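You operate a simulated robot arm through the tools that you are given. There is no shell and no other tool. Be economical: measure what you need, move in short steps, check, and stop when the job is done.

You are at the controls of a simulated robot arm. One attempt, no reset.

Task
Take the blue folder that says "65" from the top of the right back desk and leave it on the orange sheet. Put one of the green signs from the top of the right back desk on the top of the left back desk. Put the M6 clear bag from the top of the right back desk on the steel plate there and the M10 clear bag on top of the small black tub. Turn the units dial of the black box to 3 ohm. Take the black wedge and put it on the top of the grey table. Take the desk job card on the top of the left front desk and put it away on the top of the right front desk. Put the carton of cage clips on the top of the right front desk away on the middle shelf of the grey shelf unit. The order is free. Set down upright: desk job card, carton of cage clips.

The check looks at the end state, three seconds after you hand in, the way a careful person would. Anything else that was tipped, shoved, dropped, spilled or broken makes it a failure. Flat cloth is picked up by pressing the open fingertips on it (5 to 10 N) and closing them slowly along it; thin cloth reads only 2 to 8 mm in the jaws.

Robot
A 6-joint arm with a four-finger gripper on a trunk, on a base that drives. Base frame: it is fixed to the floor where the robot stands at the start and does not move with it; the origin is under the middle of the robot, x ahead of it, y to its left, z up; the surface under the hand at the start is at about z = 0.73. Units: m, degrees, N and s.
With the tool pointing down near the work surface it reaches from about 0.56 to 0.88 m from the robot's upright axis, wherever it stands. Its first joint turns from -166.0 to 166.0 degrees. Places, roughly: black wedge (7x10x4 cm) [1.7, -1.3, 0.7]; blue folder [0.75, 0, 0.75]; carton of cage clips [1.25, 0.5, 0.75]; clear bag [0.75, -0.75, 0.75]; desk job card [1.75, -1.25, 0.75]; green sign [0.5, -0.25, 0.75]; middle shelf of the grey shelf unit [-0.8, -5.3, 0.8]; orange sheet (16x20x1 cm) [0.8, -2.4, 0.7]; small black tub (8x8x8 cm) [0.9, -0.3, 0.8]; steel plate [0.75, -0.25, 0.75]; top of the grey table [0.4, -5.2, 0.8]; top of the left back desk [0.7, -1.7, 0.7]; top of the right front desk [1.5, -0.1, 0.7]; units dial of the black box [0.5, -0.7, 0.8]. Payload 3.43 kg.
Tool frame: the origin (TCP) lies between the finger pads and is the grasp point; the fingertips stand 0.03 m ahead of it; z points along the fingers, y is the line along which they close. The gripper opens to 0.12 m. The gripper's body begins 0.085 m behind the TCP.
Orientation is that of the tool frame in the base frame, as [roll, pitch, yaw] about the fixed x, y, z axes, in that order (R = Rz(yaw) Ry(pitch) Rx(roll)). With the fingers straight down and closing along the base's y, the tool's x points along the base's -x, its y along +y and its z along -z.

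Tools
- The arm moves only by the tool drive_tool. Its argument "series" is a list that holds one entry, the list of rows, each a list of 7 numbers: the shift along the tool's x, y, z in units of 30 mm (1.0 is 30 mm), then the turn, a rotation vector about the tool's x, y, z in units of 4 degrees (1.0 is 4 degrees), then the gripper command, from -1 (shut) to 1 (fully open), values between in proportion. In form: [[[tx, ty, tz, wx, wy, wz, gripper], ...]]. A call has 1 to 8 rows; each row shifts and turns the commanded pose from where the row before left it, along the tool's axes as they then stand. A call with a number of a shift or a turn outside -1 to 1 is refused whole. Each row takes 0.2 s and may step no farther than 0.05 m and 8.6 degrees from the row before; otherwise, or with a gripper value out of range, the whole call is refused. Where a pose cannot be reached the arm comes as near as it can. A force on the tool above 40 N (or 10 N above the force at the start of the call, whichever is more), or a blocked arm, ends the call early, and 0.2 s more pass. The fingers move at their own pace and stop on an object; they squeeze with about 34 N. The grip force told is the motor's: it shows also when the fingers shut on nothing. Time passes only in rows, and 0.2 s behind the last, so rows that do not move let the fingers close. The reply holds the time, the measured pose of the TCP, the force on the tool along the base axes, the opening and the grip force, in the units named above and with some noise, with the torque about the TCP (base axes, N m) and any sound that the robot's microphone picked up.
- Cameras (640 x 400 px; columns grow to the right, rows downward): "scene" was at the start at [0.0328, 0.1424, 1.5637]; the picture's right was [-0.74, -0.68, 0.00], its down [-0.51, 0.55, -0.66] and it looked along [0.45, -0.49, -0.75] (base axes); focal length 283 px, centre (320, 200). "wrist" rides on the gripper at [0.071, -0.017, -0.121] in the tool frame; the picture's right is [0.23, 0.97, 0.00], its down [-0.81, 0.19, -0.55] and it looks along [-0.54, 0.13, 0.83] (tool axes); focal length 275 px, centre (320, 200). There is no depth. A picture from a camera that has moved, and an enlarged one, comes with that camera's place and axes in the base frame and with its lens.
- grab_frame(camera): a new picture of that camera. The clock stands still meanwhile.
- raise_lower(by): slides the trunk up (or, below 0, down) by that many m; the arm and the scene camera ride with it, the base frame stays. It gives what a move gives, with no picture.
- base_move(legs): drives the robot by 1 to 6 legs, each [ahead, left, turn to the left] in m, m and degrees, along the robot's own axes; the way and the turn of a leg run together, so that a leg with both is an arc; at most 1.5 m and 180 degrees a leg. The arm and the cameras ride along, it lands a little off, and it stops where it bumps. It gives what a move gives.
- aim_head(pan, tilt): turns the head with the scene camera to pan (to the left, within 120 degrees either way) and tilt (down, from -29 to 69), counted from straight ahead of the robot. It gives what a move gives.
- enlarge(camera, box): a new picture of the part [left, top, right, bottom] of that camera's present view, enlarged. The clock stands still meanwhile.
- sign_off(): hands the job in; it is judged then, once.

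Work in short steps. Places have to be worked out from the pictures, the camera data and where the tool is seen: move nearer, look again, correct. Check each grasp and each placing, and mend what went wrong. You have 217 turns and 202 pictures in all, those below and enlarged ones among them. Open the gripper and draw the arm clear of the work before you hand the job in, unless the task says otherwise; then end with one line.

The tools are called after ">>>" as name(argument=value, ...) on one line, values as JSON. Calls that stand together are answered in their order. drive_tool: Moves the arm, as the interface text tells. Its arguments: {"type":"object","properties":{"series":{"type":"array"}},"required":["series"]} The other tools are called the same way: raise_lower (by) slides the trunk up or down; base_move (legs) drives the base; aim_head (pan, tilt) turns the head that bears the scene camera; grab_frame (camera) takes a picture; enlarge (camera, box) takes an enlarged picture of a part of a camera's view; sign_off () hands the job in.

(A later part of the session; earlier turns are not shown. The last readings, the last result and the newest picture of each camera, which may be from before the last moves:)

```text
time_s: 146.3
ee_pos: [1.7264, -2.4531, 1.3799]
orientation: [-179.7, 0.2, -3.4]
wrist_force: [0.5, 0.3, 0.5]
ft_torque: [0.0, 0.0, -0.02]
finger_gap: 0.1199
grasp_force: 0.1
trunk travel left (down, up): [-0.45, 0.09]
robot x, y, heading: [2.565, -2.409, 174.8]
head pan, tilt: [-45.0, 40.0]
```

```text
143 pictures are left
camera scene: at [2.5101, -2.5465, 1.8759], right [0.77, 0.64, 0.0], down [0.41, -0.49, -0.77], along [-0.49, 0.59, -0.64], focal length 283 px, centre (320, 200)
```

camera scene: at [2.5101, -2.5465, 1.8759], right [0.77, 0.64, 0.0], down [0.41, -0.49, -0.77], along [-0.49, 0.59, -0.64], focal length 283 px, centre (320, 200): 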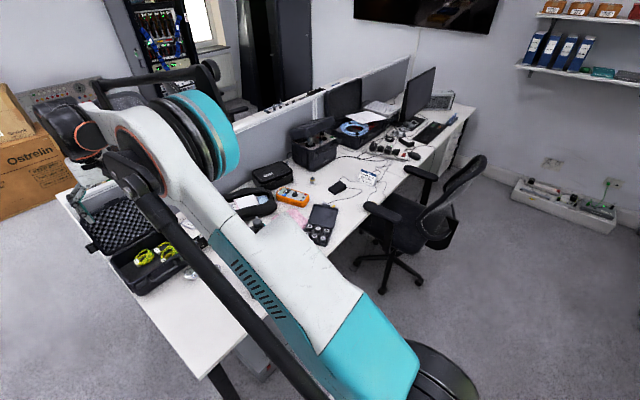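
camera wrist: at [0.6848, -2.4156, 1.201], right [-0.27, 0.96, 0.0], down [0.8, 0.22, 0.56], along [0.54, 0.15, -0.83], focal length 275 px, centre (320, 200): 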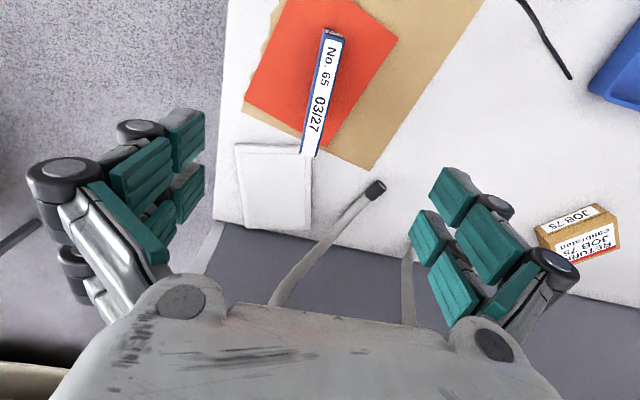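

I slide along to y≈-1.72 and approach to x≈2.3, clear of the chair, then lower the trunk and look.

>>> base_move(legs=[[0, -0.66, 0], [0.3, 0, 5]])

>>> grab_frame(camera="wrist")

>>> aim_head(pan=-40, tilt=50)

>>> grab_frame(camera="scene")

```text
time_s: 151.6
ee_pos: [1.4899, -1.8549, 1.3791]
orientation: [-179.8, 0.2, 1.8]
wrist_force: [-0.6, -0.6, 0.3]
ft_torque: [-0.01, -0.06, -0.03]
finger_gap: 0.1202
grasp_force: 0.1
trunk travel left (down, up): [-0.45, 0.09]
robot x, y, heading: [2.3232, -1.741, 179.6]
head pan, tilt: [-45.0, 40.0]
```

```text
142 pictures are left
camera wrist: at [1.5612, -1.837, 1.4997], right [0.26, -0.97, 0.0], down [-0.8, -0.22, 0.55], along [-0.54, -0.14, -0.83], focal length 275 px, centre (320, 200)
```

wrist: 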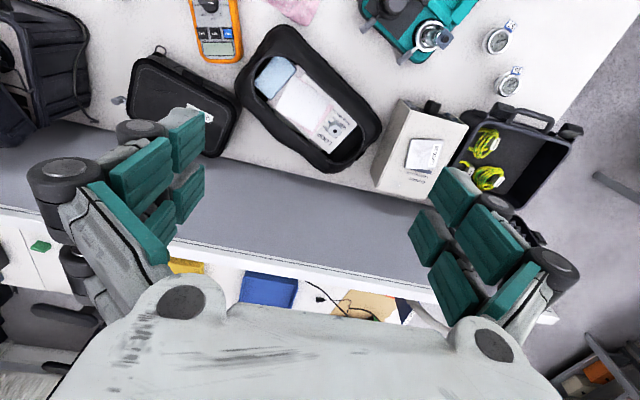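

```text
time_s: 152.4
ee_pos: [1.4918, -1.8557, 1.3791]
orientation: [-179.8, 0.3, 1.7]
wrist_force: [-0.6, -0.4, 0.2]
ft_torque: [0.02, 0.02, -0.01]
finger_gap: 0.1203
grasp_force: 0.0
trunk travel left (down, up): [-0.45, 0.09]
robot x, y, heading: [2.3228, -1.737, 179.7]
head pan, tilt: [-40.0, 50.0]
```

```text
141 pictures are left
camera scene: at [2.2827, -1.8899, 1.8618], right [0.65, 0.76, 0.0], down [0.58, -0.49, -0.64], along [-0.49, 0.42, -0.77], focal length 283 px, centre (320, 200)
```

scene: 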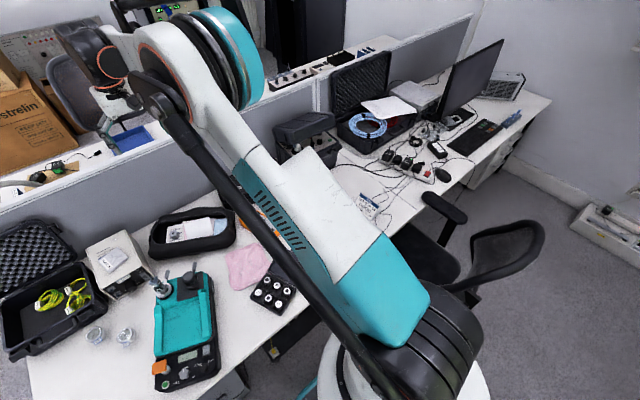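

I move the tool over toward the wedge and card, staying high.

>>> drive_tool(series=[[[0.35, -1, 0, 0, 0, 0, 1], [0.35, -1, 0, 0, 0, 0, 1], [0.35, -1, 0, 0, 0, 0, 1], [0.35, -1, 0, 0, 0, 0, 1], [0.35, -1, 0, 0, 0, 0, 1], [0.35, -1, 0, 0, 0, 0, 1], [0.35, -1, 0, 0, 0, 0, 1], [0.35, -1, 0, 0, 0, 0, 1]]])

>>> drive_tool(series=[[[0.35, -1, 0, 0, 0, 0, 1], [0.35, -1, 0, 0, 0, 0, 1], [0.35, -1, 0, 0, 0, 0, 1], [0.35, -1, 0, 0, 0, 0, 1], [0.35, -1, 0, 0, 0, 0, 1], [0.35, -1, 0, 0, 0, 0, 1], [0.35, -1, 0, 0, 0, 0, 1], [0.35, -1, 0, 0, 0, 0, 1]]])

>>> grab_frame(camera="wrist")

```text
time_s: 154.2
ee_pos: [1.5695, -1.6106, 1.381]
orientation: [-179.9, 0.4, 1.8]
wrist_force: [0.6, -0.2, 0.8]
ft_torque: [-0.04, 0.03, -0.01]
finger_gap: 0.1203
grasp_force: 0.2
trunk travel left (down, up): [-0.45, 0.09]
robot x, y, heading: [2.3219, -1.7399, 179.8]
head pan, tilt: [-40.0, 50.0]
```

```text
time_s: 156.0
ee_pos: [1.6453, -1.3708, 1.3798]
orientation: [-179.9, 0.3, 1.7]
wrist_force: [0.6, 0.1, 1.0]
ft_torque: [-0.05, 0.06, 0.0]
finger_gap: 0.1201
grasp_force: 0.0
trunk travel left (down, up): [-0.45, 0.09]
robot x, y, heading: [2.3231, -1.7392, 179.7]
head pan, tilt: [-40.0, 50.0]
```

```text
140 pictures are left
camera wrist: at [1.7159, -1.3505, 1.501], right [0.26, -0.97, 0.0], down [-0.8, -0.22, 0.56], along [-0.54, -0.14, -0.83], focal length 275 px, centre (320, 200)
```

wrist: 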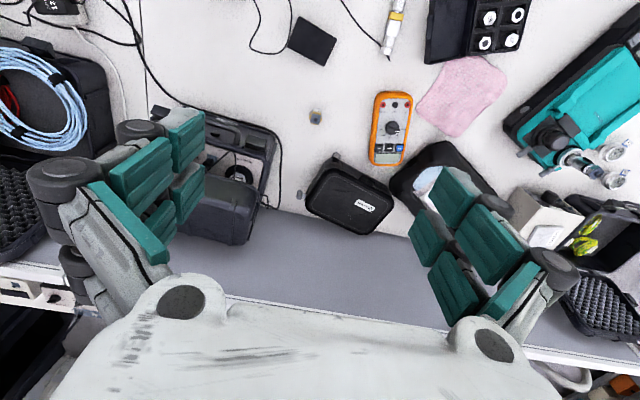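

>>> enlarge(camera="wrist", box=[230, 0, 400, 106])

>>> drive_tool(series=[[[0.7, -0.4, 0, 0, 0, 0, 1], [0.7, -0.4, 0, 0, 0, 0, 1], [0.7, -0.4, 0, 0, 0, 0, 1], [0.7, -0.4, 0, 0, 0, 0, 1]]])

>>> raise_lower(by=-0.3)

>>> grab_frame(camera="wrist")

```text
3.76 times, centred on (315, 53) of wrist
camera zoom: at [1.7159, -1.3505, 1.501], right [0.26, -0.97, 0.0], down [-0.8, -0.22, 0.56], along [-0.54, -0.14, -0.83], focal length 1036 px, centre (339, 753)
```

zoom: 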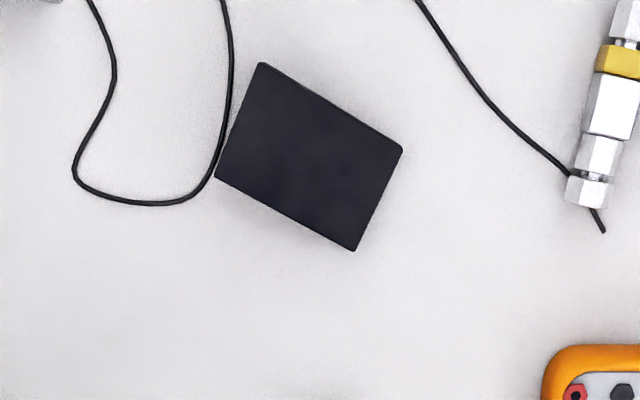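

```text
time_s: 157.0
ee_pos: [1.7294, -1.3201, 1.3804]
orientation: [-179.8, 0.3, 1.7]
wrist_force: [0.7, 0.5, 0.0]
ft_torque: [0.0, -0.01, -0.03]
finger_gap: 0.1201
grasp_force: 0.1
trunk travel left (down, up): [-0.45, 0.09]
robot x, y, heading: [2.3216, -1.7379, 179.7]
head pan, tilt: [-40.0, 50.0]
```

```text
time_s: 160.0
ee_pos: [1.7284, -1.3201, 1.0801]
orientation: [-179.8, 0.2, 1.8]
wrist_force: [0.1, 0.1, -0.1]
ft_torque: [0.03, -0.02, -0.02]
finger_gap: 0.1202
grasp_force: 0.0
trunk travel left (down, up): [-0.15, 0.39]
robot x, y, heading: [2.3253, -1.7423, 179.5]
head pan, tilt: [-40.0, 50.0]
```

```text
138 pictures are left
camera wrist: at [1.799, -1.3017, 1.2014], right [0.26, -0.97, 0.0], down [-0.8, -0.22, 0.56], along [-0.54, -0.14, -0.83], focal length 275 px, centre (320, 200)
```

wrist: 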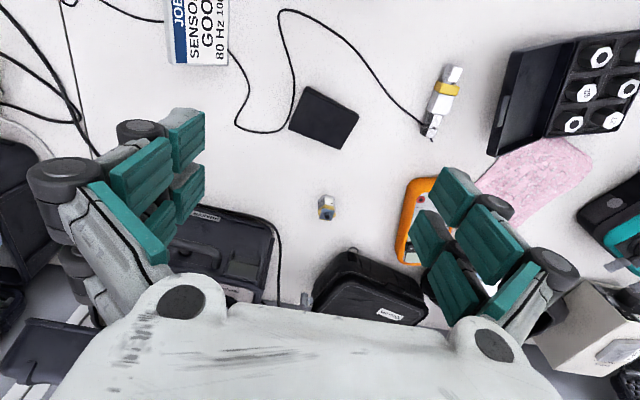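

The block looks like a plain black wedge with the sensor cable passing by its corner, not attached. I move closer to see its shape.

>>> drive_tool(series=[[[-0.5, 0.2, 1, 0, 0, 0, 1], [-0.5, 0.2, 1, 0, 0, 0, 1], [-0.4, 0.2, 1, 0, 0, 0, 1], [0, 0, 1, 0, 0, 0, 1]]])

>>> enlarge(camera="wrist", box=[220, 20, 440, 200])

>>> enlarge(camera="scene", box=[180, 100, 400, 260])

```text
time_s: 161.0
ee_pos: [1.6869, -1.3394, 0.9613]
orientation: [-179.8, 0.1, 1.6]
wrist_force: [0.5, 0.7, -0.7]
ft_torque: [0.01, 0.01, -0.03]
finger_gap: 0.1196
grasp_force: 0.1
trunk travel left (down, up): [-0.15, 0.39]
robot x, y, heading: [2.323, -1.7412, 179.8]
head pan, tilt: [-40.0, 50.0]
```

```text
2.22 times, centred on (330, 110) of wrist
camera zoom: at [1.7568, -1.3204, 1.081], right [0.26, -0.97, 0.0], down [-0.8, -0.22, 0.56], along [-0.54, -0.14, -0.83], focal length 612 px, centre (298, 400)
```

zoom: 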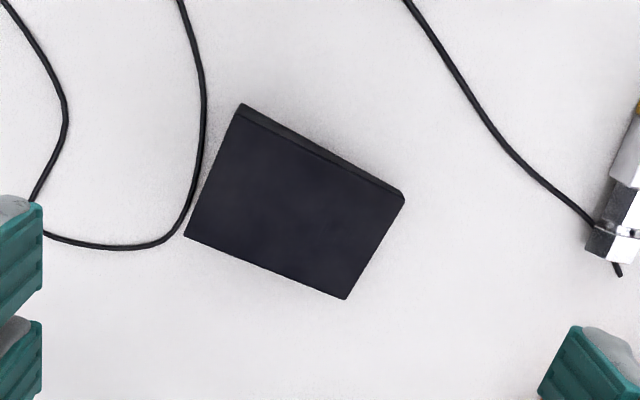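

```text
2.50 times, centred on (290, 180) of scene
camera zoom: at [2.2823, -1.8897, 1.5617], right [0.65, 0.76, 0.0], down [0.58, -0.5, -0.64], along [-0.49, 0.42, -0.77], focal length 708 px, centre (395, 250)
```

zoom: 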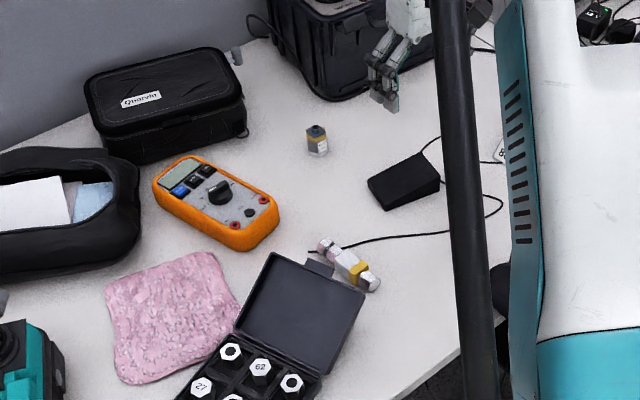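

It's a wedge with the thick side toward the robot, about 10 cm wide and 7 cm deep. I align the yaw to -11.5° and centre on the thick part at (1.666,-1.347).

>>> drive_tool(series=[[[-0.35, 0.12, 0, 0, 0, 1, 1], [-0.35, 0.12, 0, 0, 0, 1, 1], [0, 0, 1, 0, 0, 1, 1], [0, 0, 1, 0, 0, 0.3, 1], [0, 0, 1, 0, 0, 0, 1], [0, 0, 1, 0, 0, 0, 1]]])

>>> grab_frame(camera="wrist")

```text
time_s: 162.4
ee_pos: [1.6638, -1.3465, 0.8405]
orientation: [-180.0, 0.3, -11.5]
wrist_force: [0.2, -0.5, 0.5]
ft_torque: [0.01, -0.02, 0.03]
finger_gap: 0.1198
grasp_force: 0.0
trunk travel left (down, up): [-0.15, 0.39]
robot x, y, heading: [2.3226, -1.7387, 179.9]
head pan, tilt: [-40.0, 50.0]
```

```text
135 pictures are left
camera wrist: at [1.7375, -1.3442, 0.9609], right [0.03, -1.0, 0.0], down [-0.83, -0.03, 0.56], along [-0.56, -0.02, -0.83], focal length 275 px, centre (320, 200)
```

wrist: 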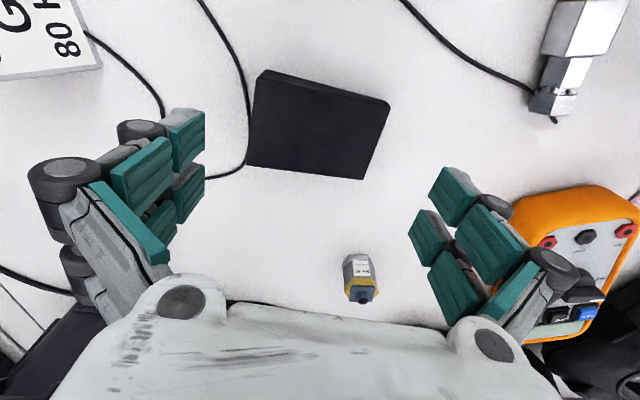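

Centred within a mm or two. I lower to TCP z=0.775, with tips above the cable, and close.

>>> drive_tool(series=[[[0, 0, 1, 0, 0, 0, 1], [0, 0, 0.7, 0, 0, 0, 1], [0, 0, 0.5, 0, 0, 0, 1]]])

>>> grab_frame(camera="wrist")

```text
time_s: 163.2
ee_pos: [1.6643, -1.3467, 0.7738]
orientation: [-179.8, 0.3, -11.5]
wrist_force: [0.0, 0.0, 0.4]
ft_torque: [0.01, 0.01, 0.02]
finger_gap: 0.12
grasp_force: 0.0
trunk travel left (down, up): [-0.15, 0.39]
robot x, y, heading: [2.3226, -1.74, 179.6]
head pan, tilt: [-40.0, 50.0]
```

```text
134 pictures are left
camera wrist: at [1.7375, -1.3442, 0.8947], right [0.03, -1.0, 0.0], down [-0.83, -0.03, 0.56], along [-0.56, -0.02, -0.83], focal length 275 px, centre (320, 200)
```

wrist: 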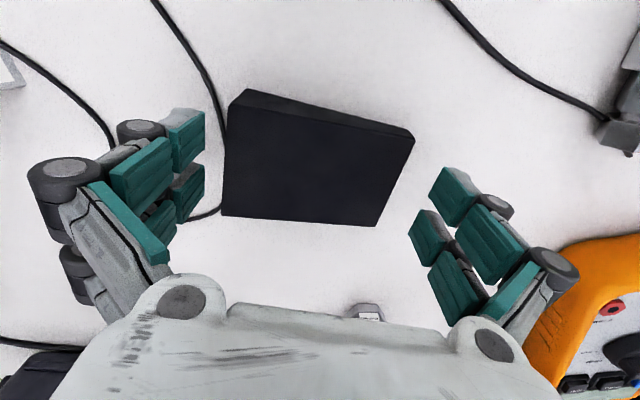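

The wedge fits between the fingers. I close and lift a little.

>>> drive_tool(series=[[[0, 0, 0, 0, 0, 0, -1], [0, 0, 0, 0, 0, 0, -1], [0, 0, 0, 0, 0, 0, -1], [0, 0, -0.5, 0, 0, 0, -1], [0, 0, -1, 0, 0, 0, -1], [0, 0, -1, 0, 0, 0, -1]]])

>>> grab_frame(camera="wrist")

```text
time_s: 164.6
ee_pos: [1.6644, -1.3471, 0.8498]
orientation: [-179.9, 0.3, -11.5]
wrist_force: [-0.6, -0.3, -0.1]
ft_torque: [0.03, 0.0, 0.0]
finger_gap: 0.0001
grasp_force: 33.2
trunk travel left (down, up): [-0.15, 0.39]
robot x, y, heading: [2.3216, -1.7396, 179.8]
head pan, tilt: [-40.0, 50.0]
```

```text
133 pictures are left
camera wrist: at [1.738, -1.3448, 0.9703], right [0.03, -1.0, 0.0], down [-0.83, -0.03, 0.56], along [-0.56, -0.02, -0.83], focal length 275 px, centre (320, 200)
```

wrist: 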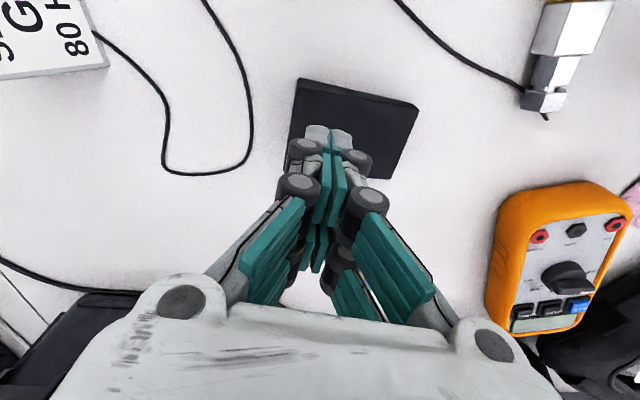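

The fingers slid over the wedge (it is lower than I thought) and nudged it about 2 cm. Nothing else was touched. I open and re-measure.

>>> drive_tool(series=[[[0, 0, 0, 0, 0, 0, 1], [0, 0.5, -0.7, 0, 0, 0, 1], [0, 0, 0, 0, 0, 0, 1]]])

>>> enlarge(camera="wrist", box=[240, 40, 440, 200])

>>> enlarge(camera="scene", box=[280, 140, 380, 210])

```text
time_s: 165.4
ee_pos: [1.6626, -1.3613, 0.8711]
orientation: [-179.9, 0.4, -11.5]
wrist_force: [0.1, 0.1, 0.1]
ft_torque: [0.03, 0.0, 0.0]
finger_gap: 0.1197
grasp_force: 0.0
trunk travel left (down, up): [-0.15, 0.39]
robot x, y, heading: [2.3221, -1.738, 179.6]
head pan, tilt: [-40.0, 50.0]
```

```text
2.50 times, centred on (340, 120) of wrist
camera zoom: at [1.7357, -1.3591, 0.9914], right [0.03, -1.0, 0.0], down [-0.83, -0.03, 0.56], along [-0.56, -0.01, -0.83], focal length 688 px, centre (270, 400)
```

zoom: 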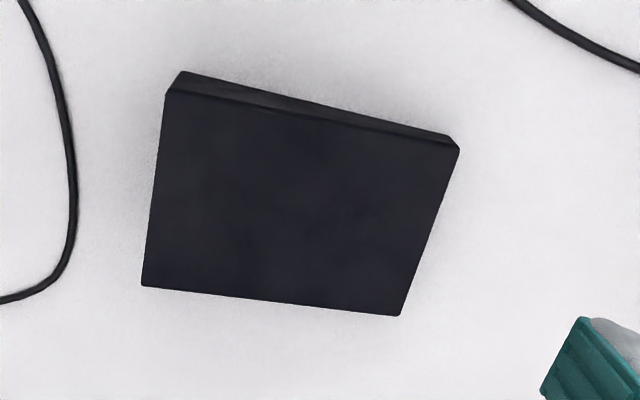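

```text
5.71 times, centred on (330, 175) of scene
camera zoom: at [2.2828, -1.8902, 1.5617], right [0.65, 0.76, 0.0], down [0.58, -0.49, -0.64], along [-0.49, 0.42, -0.77], focal length 1619 px, centre (263, 343)
```

zoom: 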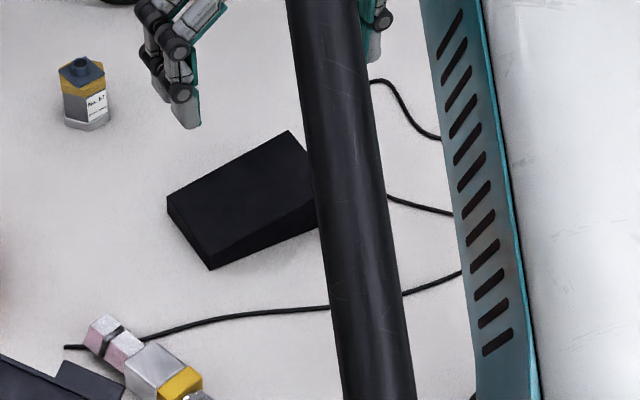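

Re-measured: the wedge is 4 cm thick at its +Y end and thin at -Y, so I must grip across its 7 cm width. I rotate the tool by about 89°.

>>> drive_tool(series=[[[0, 0, 0, 0, 0, 1, 1], [0, 0, 0, 0, 0, 1, 1], [0, 0, 0, 0, 0, 1, 1], [0, 0, 0, 0, 0, 1, 1], [0, 0, 0, 0, 0, 1, 1], [0, 0, 0, 0, 0, 1, 1], [0, 0, 0, 0, 0, 1, 1], [0, 0, 0, 0, 0, 1, 1]]])

>>> drive_tool(series=[[[0, 0, 0, 0, 0, 1, 1], [0, 0, 0, 0, 0, 1, 1], [0, 0, 0, 0, 0, 1, 1], [0, 0, 0, 0, 0, 1, 1], [0, 0, 0, 0, 0, 1, 1], [0, 0, 0, 0, 0, 1, 1], [0, 0, 0, 0, 0, 1, 1], [0, 0, 0, 0, 0, 1, 1]]])

>>> drive_tool(series=[[[0, 0, 0, 0, 0, 1, 1], [0, 0, 0, 0, 0, 1, 1], [0, 0, 0, 0, 0, 1, 1], [0, 0, 0, 0, 0, 1, 1], [0, 0, 0, 0, 0, 1, 1], [0, 0, 0, 0, 0, 1, 1], [0.06, 0.34, 0, 0, 0, 0.2, 1]]])

>>> grab_frame(camera="wrist")

```text
time_s: 167.2
ee_pos: [1.6626, -1.3602, 0.8715]
orientation: [179.9, 0.3, -43.7]
wrist_force: [-1.0, -0.1, 0.1]
ft_torque: [0.02, -0.01, 0.0]
finger_gap: 0.1202
grasp_force: 0.0
trunk travel left (down, up): [-0.15, 0.39]
robot x, y, heading: [2.3239, -1.7415, 179.7]
head pan, tilt: [-40.0, 50.0]
```

```text
time_s: 169.0
ee_pos: [1.6627, -1.3606, 0.8703]
orientation: [179.7, 0.2, -75.5]
wrist_force: [-0.3, -0.7, 0.2]
ft_torque: [-0.04, 0.01, -0.01]
finger_gap: 0.1201
grasp_force: 0.0
trunk travel left (down, up): [-0.15, 0.39]
robot x, y, heading: [2.3191, -1.7413, 179.8]
head pan, tilt: [-40.0, 50.0]
```

```text
time_s: 170.6
ee_pos: [1.6514, -1.3624, 0.8709]
orientation: [179.7, 0.1, -100.2]
wrist_force: [-0.2, -0.3, 1.0]
ft_torque: [-0.03, 0.0, 0.02]
finger_gap: 0.12
grasp_force: 0.0
trunk travel left (down, up): [-0.15, 0.39]
robot x, y, heading: [2.3252, -1.7393, 179.7]
head pan, tilt: [-40.0, 50.0]
```

```text
130 pictures are left
camera wrist: at [1.6548, -1.4345, 0.9915], right [-1.0, -0.05, 0.0], down [-0.04, 0.83, 0.56], along [-0.03, 0.55, -0.83], focal length 275 px, centre (320, 200)
```

wrist: 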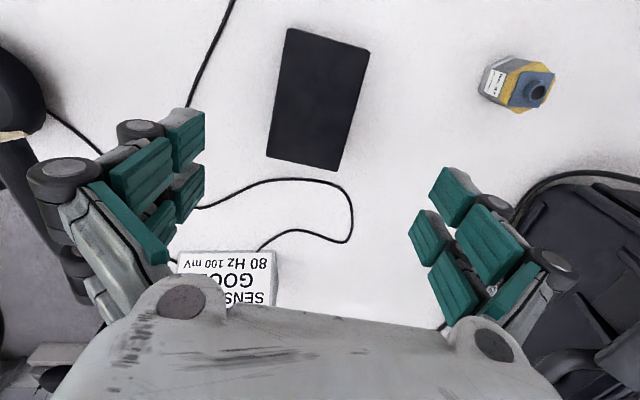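

Good alignment. I lower to z≈0.767 and close across the width.

>>> drive_tool(series=[[[0, -0.16, 1, 0, 0, 0, 1], [0, 0, 1, 0, 0, 0, 1], [0, 0, 1, 0, 0, 0, 1], [0, 0, 0.45, 0, 0, 0, 1], [0, 0, 0, 0, 0, 0, -1], [0, 0, 0, 0, 0, 0, -1], [0, 0, 0, 0, 0, 0, -1]]])

>>> grab_frame(camera="wrist")

```text
time_s: 172.2
ee_pos: [1.6567, -1.3615, 0.7671]
orientation: [179.6, 0.1, -100.3]
wrist_force: [4.3, 1.1, 5.2]
ft_torque: [0.2, -0.19, -0.18]
finger_gap: 0.0675
grasp_force: 34.3
trunk travel left (down, up): [-0.15, 0.39]
robot x, y, heading: [2.3225, -1.7404, 179.7]
head pan, tilt: [-40.0, 50.0]
```

```text
129 pictures are left
camera wrist: at [1.6599, -1.4348, 0.8883], right [-1.0, -0.05, 0.0], down [-0.04, 0.83, 0.56], along [-0.03, 0.55, -0.83], focal length 275 px, centre (320, 200)
```

wrist: 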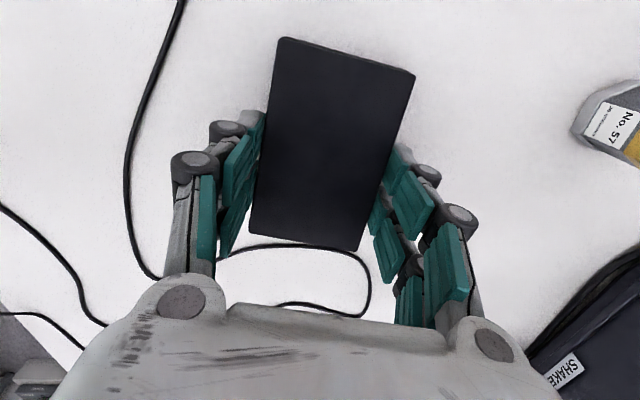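

Gripped at 67.5 mm. I lift and raise the trunk.

>>> drive_tool(series=[[[0, 0, -1, 0, 0, 0, -1], [0, 0, -1, 0, 0, 0, -1], [0, 0, -1, 0, 0, 0, -1], [0, 0, -1, 0, 0, 0, -1], [0, 0, -1, 0, 0, 0, -1], [0, 0, -1, 0, 0, 0, -1], [0, 0, -1, 0, 0, 0, -1], [0, 0, -1, 0, 0, 0, -1]]])

>>> raise_lower(by=0.35)

>>> grab_frame(camera="wrist")

```text
time_s: 174.0
ee_pos: [1.6569, -1.3624, 1.0081]
orientation: [179.7, 0.1, -100.3]
wrist_force: [0.6, -0.1, -0.9]
ft_torque: [0.03, 0.0, 0.01]
finger_gap: 0.0674
grasp_force: 33.9
trunk travel left (down, up): [-0.15, 0.39]
robot x, y, heading: [2.3201, -1.7402, 179.4]
head pan, tilt: [-40.0, 50.0]
```

```text
time_s: 177.4
ee_pos: [1.6575, -1.3617, 1.3575]
orientation: [179.8, 0.2, -100.4]
wrist_force: [-0.6, 0.3, -1.6]
ft_torque: [0.04, 0.0, -0.01]
finger_gap: 0.0678
grasp_force: 34.0
trunk travel left (down, up): [-0.5, 0.04]
robot x, y, heading: [2.3251, -1.7396, 179.9]
head pan, tilt: [-40.0, 50.0]
```

```text
128 pictures are left
camera wrist: at [1.6601, -1.4351, 1.4779], right [-1.0, -0.05, 0.0], down [-0.04, 0.83, 0.56], along [-0.03, 0.55, -0.83], focal length 275 px, centre (320, 200)
```

wrist: 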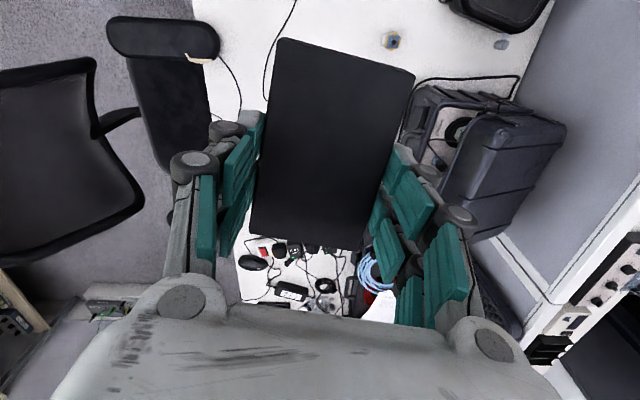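

The wedge is secure. I drive around the desk end toward the grey table: back out, along the aisle, turn to face it.

>>> base_move(legs=[[-0.25, 0, 0], [0, 1.27, 0], [1.5, 0, 0], [0.7, 0, 0], [0, 0, 90], [0.8, 0, 0]])

>>> aim_head(pan=15, tilt=35)

>>> grab_frame(camera="scene")

>>> aim_head(pan=-40, tilt=30)

>>> grab_frame(camera="scene")

```text
time_s: 203.4
ee_pos: [-0.013, -4.4566, 1.3576]
orientation: [179.8, 0.1, -10.3]
wrist_force: [-0.7, -1.8, -1.9]
ft_torque: [0.01, 0.03, -0.01]
finger_gap: 0.0676
grasp_force: 34.1
trunk travel left (down, up): [-0.5, 0.04]
robot x, y, heading: [0.3641, -3.7893, -90.2]
head pan, tilt: [-40.0, 50.0]
```

```text
time_s: 204.6
ee_pos: [-0.0128, -4.4561, 1.3563]
orientation: [179.6, 0.1, -10.3]
wrist_force: [0.9, 0.3, -1.7]
ft_torque: [0.0, 0.01, 0.04]
finger_gap: 0.0676
grasp_force: 33.9
trunk travel left (down, up): [-0.5, 0.04]
robot x, y, heading: [0.3629, -3.7899, -90.1]
head pan, tilt: [15.0, 35.0]
```

```text
127 pictures are left
camera scene: at [0.5864, -3.8565, 1.9335], right [-0.97, -0.25, 0.0], down [-0.15, 0.56, -0.82], along [0.21, -0.79, -0.57], focal length 283 px, centre (320, 200)
```

scene: 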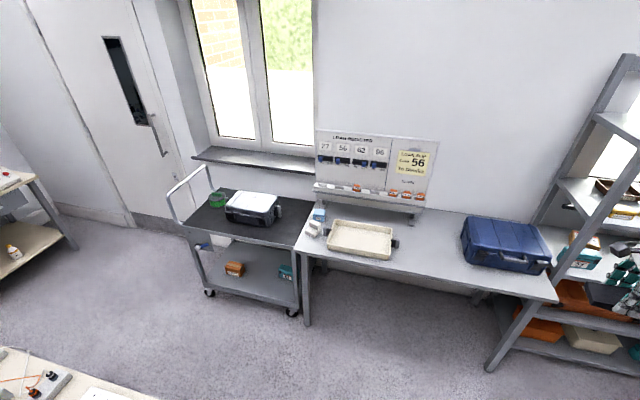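

```text
time_s: 205.9
ee_pos: [-0.0128, -4.4574, 1.3583]
orientation: [179.7, 0.0, -10.3]
wrist_force: [0.4, 0.8, -0.5]
ft_torque: [0.04, 0.0, 0.0]
finger_gap: 0.0675
grasp_force: 34.5
trunk travel left (down, up): [-0.5, 0.04]
robot x, y, heading: [0.3651, -3.7931, -90.1]
head pan, tilt: [-40.0, 30.0]
```

```text
126 pictures are left
camera scene: at [0.5056, -3.8404, 1.9413], right [-0.76, 0.65, 0.0], down [0.32, 0.38, -0.87], along [-0.56, -0.66, -0.5], focal length 283 px, centre (320, 200)
```

scene: 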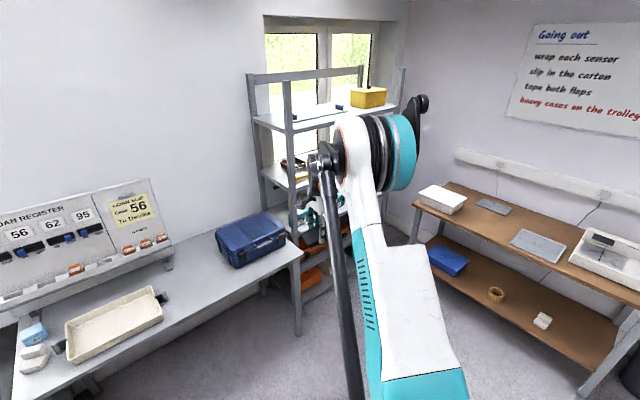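

The free spot on the grey table, between the tray and the blue case, is around (0.28,-5.17). I drive the base to about (0.6,-4.47).

>>> base_move(legs=[[0, 0.24, 0], [0.66, 0, 0]])

>>> grab_frame(camera="wrist")

>>> aim_head(pan=-5, tilt=50)

>>> grab_frame(camera="scene")

```text
time_s: 210.9
ee_pos: [0.2213, -5.1133, 1.3575]
orientation: [179.9, 0.1, -10.4]
wrist_force: [-0.3, 0.3, -1.0]
ft_torque: [0.03, -0.02, 0.01]
finger_gap: 0.0677
grasp_force: 34.4
trunk travel left (down, up): [-0.5, 0.04]
robot x, y, heading: [0.6031, -4.4464, -90.5]
head pan, tilt: [-40.0, 30.0]
```

```text
125 pictures are left
camera wrist: at [0.2934, -5.1097, 1.4777], right [0.05, -1.0, 0.0], down [-0.83, -0.04, 0.56], along [-0.55, -0.03, -0.83], focal length 275 px, centre (320, 200)
```

wrist: 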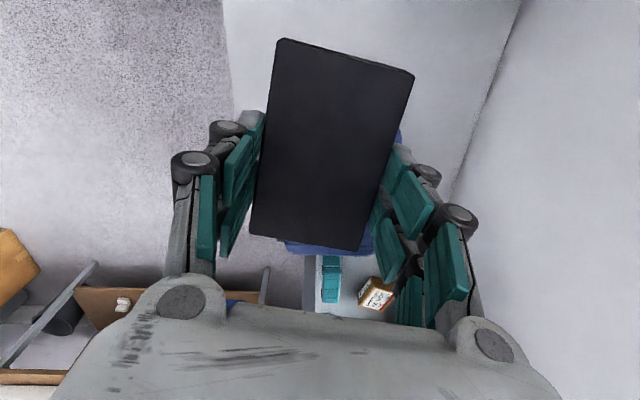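

```text
time_s: 211.9
ee_pos: [0.221, -5.1113, 1.3587]
orientation: [179.8, 0.1, -10.4]
wrist_force: [0.3, -0.9, -2.7]
ft_torque: [0.04, 0.03, 0.01]
finger_gap: 0.0676
grasp_force: 33.8
trunk travel left (down, up): [-0.5, 0.04]
robot x, y, heading: [0.6015, -4.451, -90.4]
head pan, tilt: [-5.0, 50.0]
```

```text
124 pictures are left
camera scene: at [0.7934, -4.5069, 1.9118], right [-1.0, 0.1, 0.0], down [0.07, 0.76, -0.64], along [-0.06, -0.64, -0.77], focal length 283 px, centre (320, 200)
```

scene: 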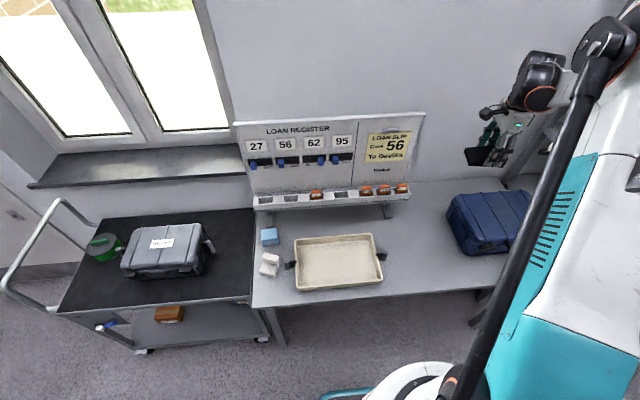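

I shift the wedge over the free spot (0.28,-5.15) and lower the trunk by 0.35 m.

>>> drive_tool(series=[[[0.73, 0.26, 0, 0, 0, 0, -1], [0.73, 0.26, 0, 0, 0, 0, -1], [0.73, 0.26, 0, 0, 0, 0, -1]]])

>>> raise_lower(by=-0.35)

>>> grab_frame(camera="wrist")

>>> grab_frame(camera="scene")

```text
time_s: 212.7
ee_pos: [0.2828, -5.1493, 1.3573]
orientation: [179.7, 0.2, -10.5]
wrist_force: [0.1, -1.0, -1.7]
ft_torque: [0.0, 0.06, 0.01]
finger_gap: 0.0677
grasp_force: 33.6
trunk travel left (down, up): [-0.5, 0.04]
robot x, y, heading: [0.6043, -4.4466, -90.5]
head pan, tilt: [-5.0, 50.0]
```

```text
time_s: 216.1
ee_pos: [0.2812, -5.1477, 1.0083]
orientation: [179.7, 0.1, -10.6]
wrist_force: [1.0, 0.7, -1.1]
ft_torque: [-0.01, -0.01, -0.01]
finger_gap: 0.0675
grasp_force: 33.9
trunk travel left (down, up): [-0.15, 0.39]
robot x, y, heading: [0.601, -4.4493, -90.4]
head pan, tilt: [-5.0, 50.0]
```

```text
123 pictures are left
camera wrist: at [0.3537, -5.1435, 1.1283], right [0.05, -1.0, 0.0], down [-0.83, -0.04, 0.56], along [-0.55, -0.03, -0.83], focal length 275 px, centre (320, 200)
```

wrist: 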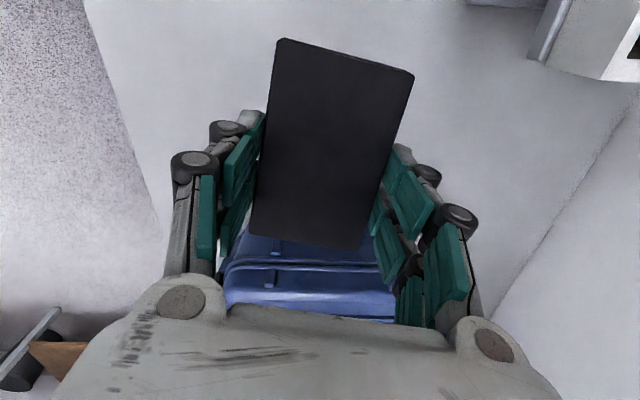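

```text
122 pictures are left
camera scene: at [0.7936, -4.5068, 1.5618], right [-1.0, 0.1, 0.0], down [0.07, 0.76, -0.64], along [-0.06, -0.64, -0.77], focal length 283 px, centre (320, 200)
```

scene: 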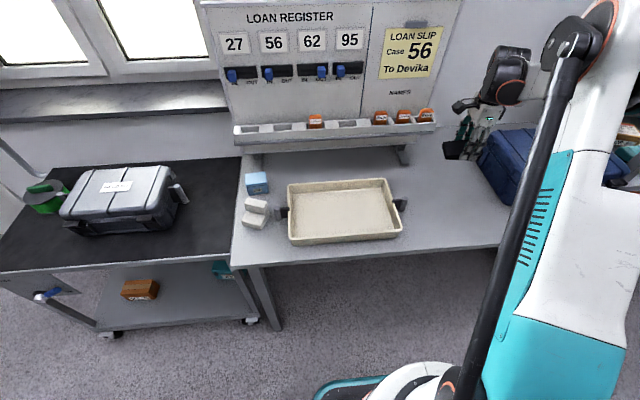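

The wedge is clear of both the tray and the blue case. I lower toward the table.

>>> drive_tool(series=[[[0, 0, 1, 0, 0, 0, -1], [0, 0, 1, 0, 0, 0, -1], [0, 0, 1, 0, 0, 0, -1], [0, 0, 1, 0, 0, 0, -1], [0, 0, 1, 0, 0, 0, -1]]])

>>> enlarge(camera="scene", box=[380, 80, 540, 240])

```text
time_s: 217.3
ee_pos: [0.28, -5.15, 0.8572]
orientation: [179.7, 0.1, -10.5]
wrist_force: [-0.5, 0.1, -1.1]
ft_torque: [0.01, 0.04, -0.01]
finger_gap: 0.0677
grasp_force: 33.8
trunk travel left (down, up): [-0.15, 0.39]
robot x, y, heading: [0.6001, -4.4494, -90.3]
head pan, tilt: [-5.0, 50.0]
```

```text
2.50 times, centred on (460, 160) of scene
camera zoom: at [0.7934, -4.5071, 1.5617], right [-1.0, 0.1, 0.0], down [0.07, 0.76, -0.64], along [-0.06, -0.64, -0.77], focal length 708 px, centre (-30, 300)
```

zoom: 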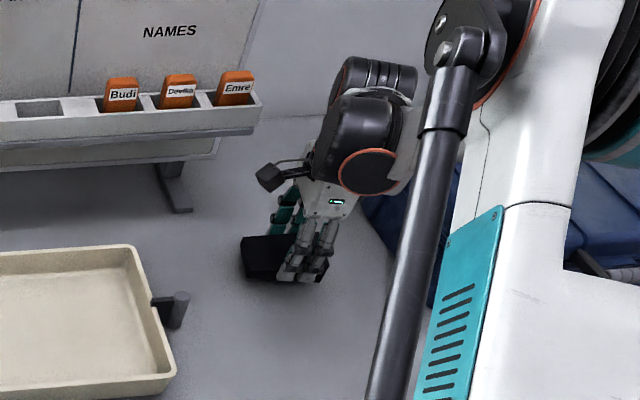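

>>> drive_tool(series=[[[0, 0, 0.4, 0, 0, 0, -1], [0, 0, 0.3, 0, 0, 0, -1], [0, 0, 0.2, 0, 0, 0, -1], [0, 0, 0.2, 0, 0, 0, -1], [0, 0, 0, 0, 0, 0, -1]]])

```text
time_s: 218.2
ee_pos: [0.2804, -5.1493, 0.8358]
orientation: [179.5, 0.2, -10.4]
wrist_force: [2.9, 5.4, 24.5]
ft_torque: [0.48, -0.17, -0.02]
finger_gap: 0.0679
grasp_force: 33.8
trunk travel left (down, up): [-0.15, 0.39]
robot x, y, heading: [0.6043, -4.4474, -90.4]
head pan, tilt: [-5.0, 50.0]
stopped in row 4: the force on the tool passed its limit at 64 N (the readings are from after the stop); the commanded pose is now the measured one
```

Contact; the table is at z≈0.80. I release and rise.

>>> drive_tool(series=[[[0, 0, -0.05, 0, 0, 0, -1], [0, 0, 0, 0, 0, 0, 0.6], [0, 0, 0, 0, 0, 0, 0.6], [0, 0, -1, 0, 0, 0, 0.6], [0, 0, -1, 0, 0, 0, 0.6], [0, 0, -1, 0, 0, 0, 0.6], [0, 0, -1, 0, 0, 0, 0.6], [0, 0, -1, 0, 0, 0, 0.6]]])

>>> grab_frame(camera="wrist")

```text
time_s: 220.0
ee_pos: [0.28, -5.1492, 0.9841]
orientation: [179.6, 0.0, -10.5]
wrist_force: [-0.8, 0.5, -0.1]
ft_torque: [-0.02, 0.01, -0.03]
finger_gap: 0.096
grasp_force: 0.4
trunk travel left (down, up): [-0.15, 0.39]
robot x, y, heading: [0.6014, -4.4452, -90.2]
head pan, tilt: [-5.0, 50.0]
```

```text
120 pictures are left
camera wrist: at [0.3539, -5.1445, 1.1048], right [0.05, -1.0, 0.01], down [-0.83, -0.04, 0.56], along [-0.56, -0.03, -0.83], focal length 275 px, centre (320, 200)
```

wrist: 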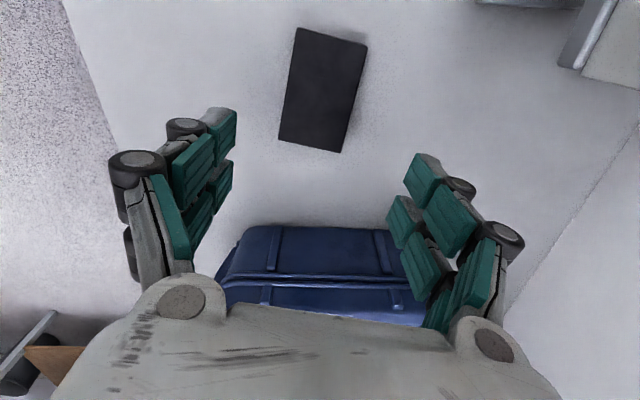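

The wedge sits on the grey table. I raise the trunk and drive back to the front desk for the job card.

>>> raise_lower(by=0.35)

>>> base_move(legs=[[-1.42, 0, 0], [0, 0, -90], [-1.5, 0, 0], [-0.48, 0, 0], [0, -1.3, 0], [0.26, 0, 0]])

>>> grab_frame(camera="wrist")

```text
time_s: 223.4
ee_pos: [0.2817, -5.1499, 1.3337]
orientation: [179.6, 0.1, -10.5]
wrist_force: [-0.2, -0.7, -0.3]
ft_torque: [0.01, 0.01, 0.0]
finger_gap: 0.096
grasp_force: 0.1
trunk travel left (down, up): [-0.5, 0.04]
robot x, y, heading: [0.5986, -4.4466, -90.5]
head pan, tilt: [-5.0, 50.0]
```

```text
time_s: 251.4
ee_pos: [1.6344, -1.4074, 1.3342]
orientation: [179.6, 0.1, -100.6]
wrist_force: [0.2, -0.4, -0.6]
ft_torque: [0.0, -0.05, -0.01]
finger_gap: 0.0961
grasp_force: 0.0
trunk travel left (down, up): [-0.5, 0.04]
robot x, y, heading: [2.3335, -1.7288, 179.6]
head pan, tilt: [-5.0, 50.0]
```

```text
119 pictures are left
camera wrist: at [1.6372, -1.4806, 1.4535], right [-1.0, -0.05, 0.01], down [-0.04, 0.83, 0.56], along [-0.03, 0.56, -0.83], focal length 275 px, centre (320, 200)
```

wrist: 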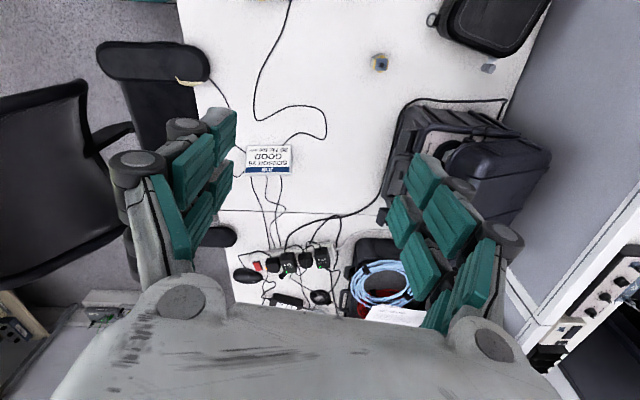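

>>> enlarge(camera="wrist", box=[220, 120, 330, 200])

>>> aim_head(pan=-55, tilt=40)

>>> grab_frame(camera="scene")

```text
5.00 times, centred on (275, 160) of wrist
camera zoom: at [1.6372, -1.4806, 1.4535], right [-1.0, -0.05, 0.01], down [-0.04, 0.83, 0.56], along [-0.03, 0.56, -0.83], focal length 1376 px, centre (545, 400)
```

zoom: 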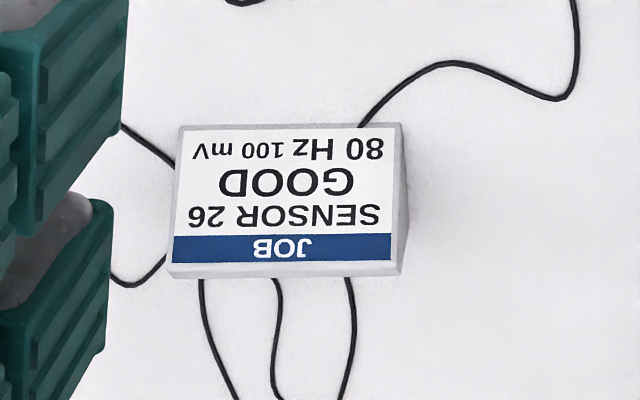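

```text
time_s: 252.6
ee_pos: [1.6349, -1.4066, 1.3335]
orientation: [179.6, 0.0, -100.6]
wrist_force: [-0.1, 0.5, 0.1]
ft_torque: [-0.02, 0.02, -0.02]
finger_gap: 0.0959
grasp_force: 0.0
trunk travel left (down, up): [-0.5, 0.04]
robot x, y, heading: [2.3382, -1.7262, 179.4]
head pan, tilt: [-55.0, 40.0]
```

```text
117 pictures are left
camera scene: at [2.3047, -1.8585, 1.9259], right [0.82, 0.57, 0.0], down [0.36, -0.53, -0.77], along [-0.43, 0.63, -0.64], focal length 283 px, centre (320, 200)
```

scene: 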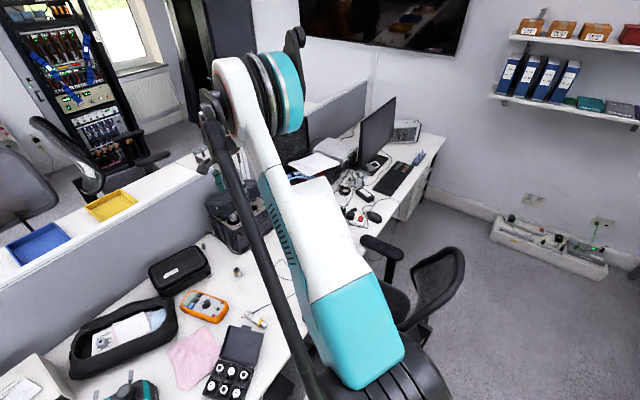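

The card is a wedge-shaped stand about 12.6 cm wide along X, with its ridge at z≈0.80 and y≈-1.114. I get closer to measure its profile before choosing a grip.

>>> drive_tool(series=[[[-0.92, -0.36, 0, 0, 0, 0, 1], [-0.92, -0.36, 0, 0, 0, 0, 1], [-0.92, -0.36, 0, 0, 0, 0, 1], [-0.92, -0.36, 0, 0, 0, 0, 1], [-0.92, -0.36, 0, 0, 0, 0, 1], [-0.92, -0.36, 0, 0, 0, 0, 1], [-0.92, -0.36, 0, 0, 0, 0, 1], [-0.92, -0.36, 0, 0, 0, 0, 1]]])

>>> raise_lower(by=-0.35)

>>> grab_frame(camera="wrist")

```text
time_s: 254.3
ee_pos: [1.7609, -1.204, 1.3346]
orientation: [179.6, 0.1, -100.6]
wrist_force: [-0.6, -0.4, 0.0]
ft_torque: [0.03, 0.01, 0.01]
finger_gap: 0.1198
grasp_force: 0.1
trunk travel left (down, up): [-0.5, 0.04]
robot x, y, heading: [2.3373, -1.7276, 179.6]
head pan, tilt: [-55.0, 40.0]
```

```text
time_s: 257.8
ee_pos: [1.7614, -1.204, 0.9846]
orientation: [179.5, 0.1, -100.6]
wrist_force: [-0.4, -0.4, -0.6]
ft_torque: [-0.01, -0.02, 0.0]
finger_gap: 0.1201
grasp_force: 0.0
trunk travel left (down, up): [-0.15, 0.39]
robot x, y, heading: [2.3375, -1.7282, 179.6]
head pan, tilt: [-55.0, 40.0]
```

```text
116 pictures are left
camera wrist: at [1.7642, -1.2782, 1.1046], right [-1.0, -0.05, 0.01], down [-0.04, 0.83, 0.56], along [-0.03, 0.56, -0.83], focal length 275 px, centre (320, 200)
```

wrist: 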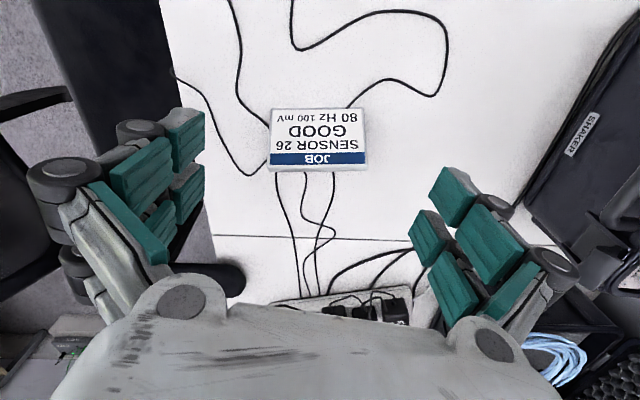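

Its width is ~12 cm, too wide for the jaws, so the grip must be across the ridge along Y. I unwind the yaw toward 0°, which also shows the end profile.

>>> drive_tool(series=[[[0, 0, 0, 0, 0, -1, 1], [0, 0, 0, 0, 0, -1, 1], [0, 0, 0, 0, 0, -1, 1], [0, 0, 0, 0, 0, -1, 1], [0, 0, 0, 0, 0, -1, 1], [0, 0, 0, 0, 0, -1, 1], [0, 0, 0, 0, 0, -1, 1], [0, 0, 0, 0, 0, -1, 1]]])

>>> drive_tool(series=[[[0, 0, 0, 0, 0, -1, 1], [0, 0, 0, 0, 0, -1, 1], [0, 0, 0, 0, 0, -1, 1], [0, 0, 0, 0, 0, -1, 1], [0, 0, 0, 0, 0, -1, 1], [0, 0, 0, 0, 0, -1, 1], [0, 0, 0, 0, 0, -1, 1], [0, 0, 0, 0, 0, -1, 1]]])

>>> drive_tool(series=[[[0, 0, 0, 0, 0, -1, 1], [0, 0, 0, 0, 0, -1, 1], [0, 0, 0, 0, 0, -1, 1], [0, 0, 0, 0, 0, -1, 1], [0, 0, 0, 0, 0, -1, 1], [0, 0, 0, 0, 0, -1, 1], [0, 0, 0, 0, 0, -1, 1], [0, 0, 0, 0, 0, -1, 1]]])

>>> grab_frame(camera="wrist")

```text
time_s: 259.6
ee_pos: [1.762, -1.2033, 0.985]
orientation: [179.7, 0.3, -68.6]
wrist_force: [0.5, -0.1, 0.1]
ft_torque: [0.02, 0.0, -0.01]
finger_gap: 0.12
grasp_force: 0.2
trunk travel left (down, up): [-0.15, 0.39]
robot x, y, heading: [2.3377, -1.7256, 179.1]
head pan, tilt: [-55.0, 40.0]
```

```text
time_s: 261.4
ee_pos: [1.761, -1.2055, 0.9829]
orientation: [179.9, 0.4, -36.5]
wrist_force: [0.2, 0.1, -0.4]
ft_torque: [-0.02, 0.01, -0.04]
finger_gap: 0.1201
grasp_force: 0.1
trunk travel left (down, up): [-0.15, 0.39]
robot x, y, heading: [2.3379, -1.7262, 179.2]
head pan, tilt: [-55.0, 40.0]
```

```text
time_s: 263.2
ee_pos: [1.7604, -1.2036, 0.9842]
orientation: [-179.9, 0.4, -4.5]
wrist_force: [-0.4, 0.1, 0.0]
ft_torque: [0.01, 0.01, -0.01]
finger_gap: 0.1202
grasp_force: 0.1
trunk travel left (down, up): [-0.15, 0.39]
robot x, y, heading: [2.3368, -1.7286, 179.7]
head pan, tilt: [-55.0, 40.0]
```

```text
115 pictures are left
camera wrist: at [1.8331, -1.1938, 1.1042], right [0.15, -0.99, 0.0], down [-0.82, -0.13, 0.56], along [-0.55, -0.08, -0.83], focal length 275 px, centre (320, 200)
```

wrist: 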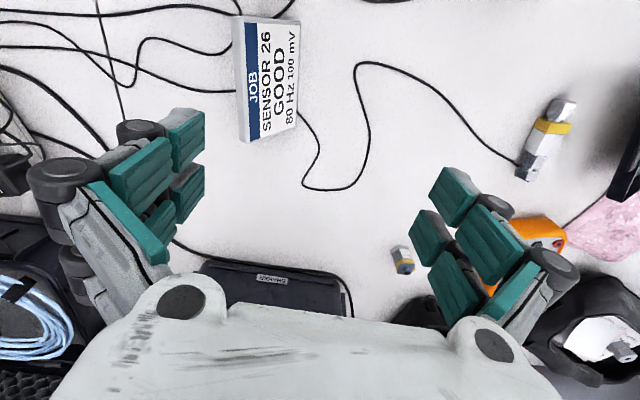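

>>> aim_head(pan=-52, tilt=45)

>>> grab_frame(camera="scene")

>>> enlarge(camera="wrist", box=[210, 0, 330, 150])

```text
time_s: 263.8
ee_pos: [1.7613, -1.2043, 0.9835]
orientation: [-179.7, 0.3, -4.6]
wrist_force: [0.2, 0.4, 0.0]
ft_torque: [0.0, 0.0, -0.03]
finger_gap: 0.1199
grasp_force: 0.0
trunk travel left (down, up): [-0.15, 0.39]
robot x, y, heading: [2.335, -1.7269, 179.5]
head pan, tilt: [-52.0, 45.0]
```

```text
114 pictures are left
camera scene: at [2.3035, -1.8639, 1.5687], right [0.79, 0.61, 0.0], down [0.43, -0.56, -0.71], along [-0.43, 0.56, -0.71], focal length 283 px, centre (320, 200)
```

scene: 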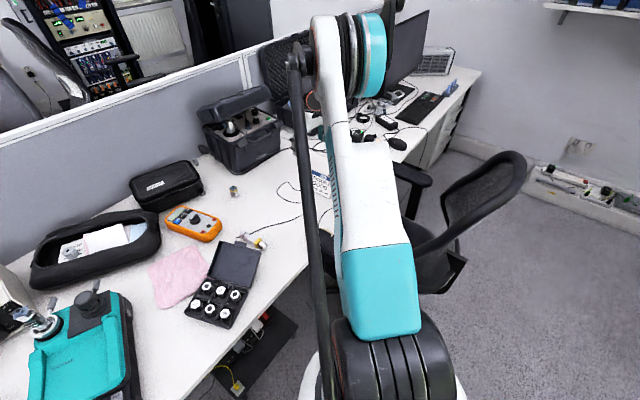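

```text
2.67 times, centred on (270, 75) of wrist
camera zoom: at [1.833, -1.1939, 1.1042], right [0.15, -0.99, 0.0], down [-0.82, -0.13, 0.56], along [-0.55, -0.08, -0.83], focal length 734 px, centre (453, 533)
```

zoom: 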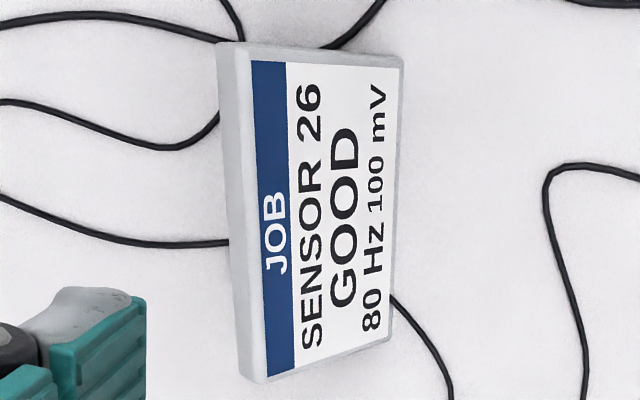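

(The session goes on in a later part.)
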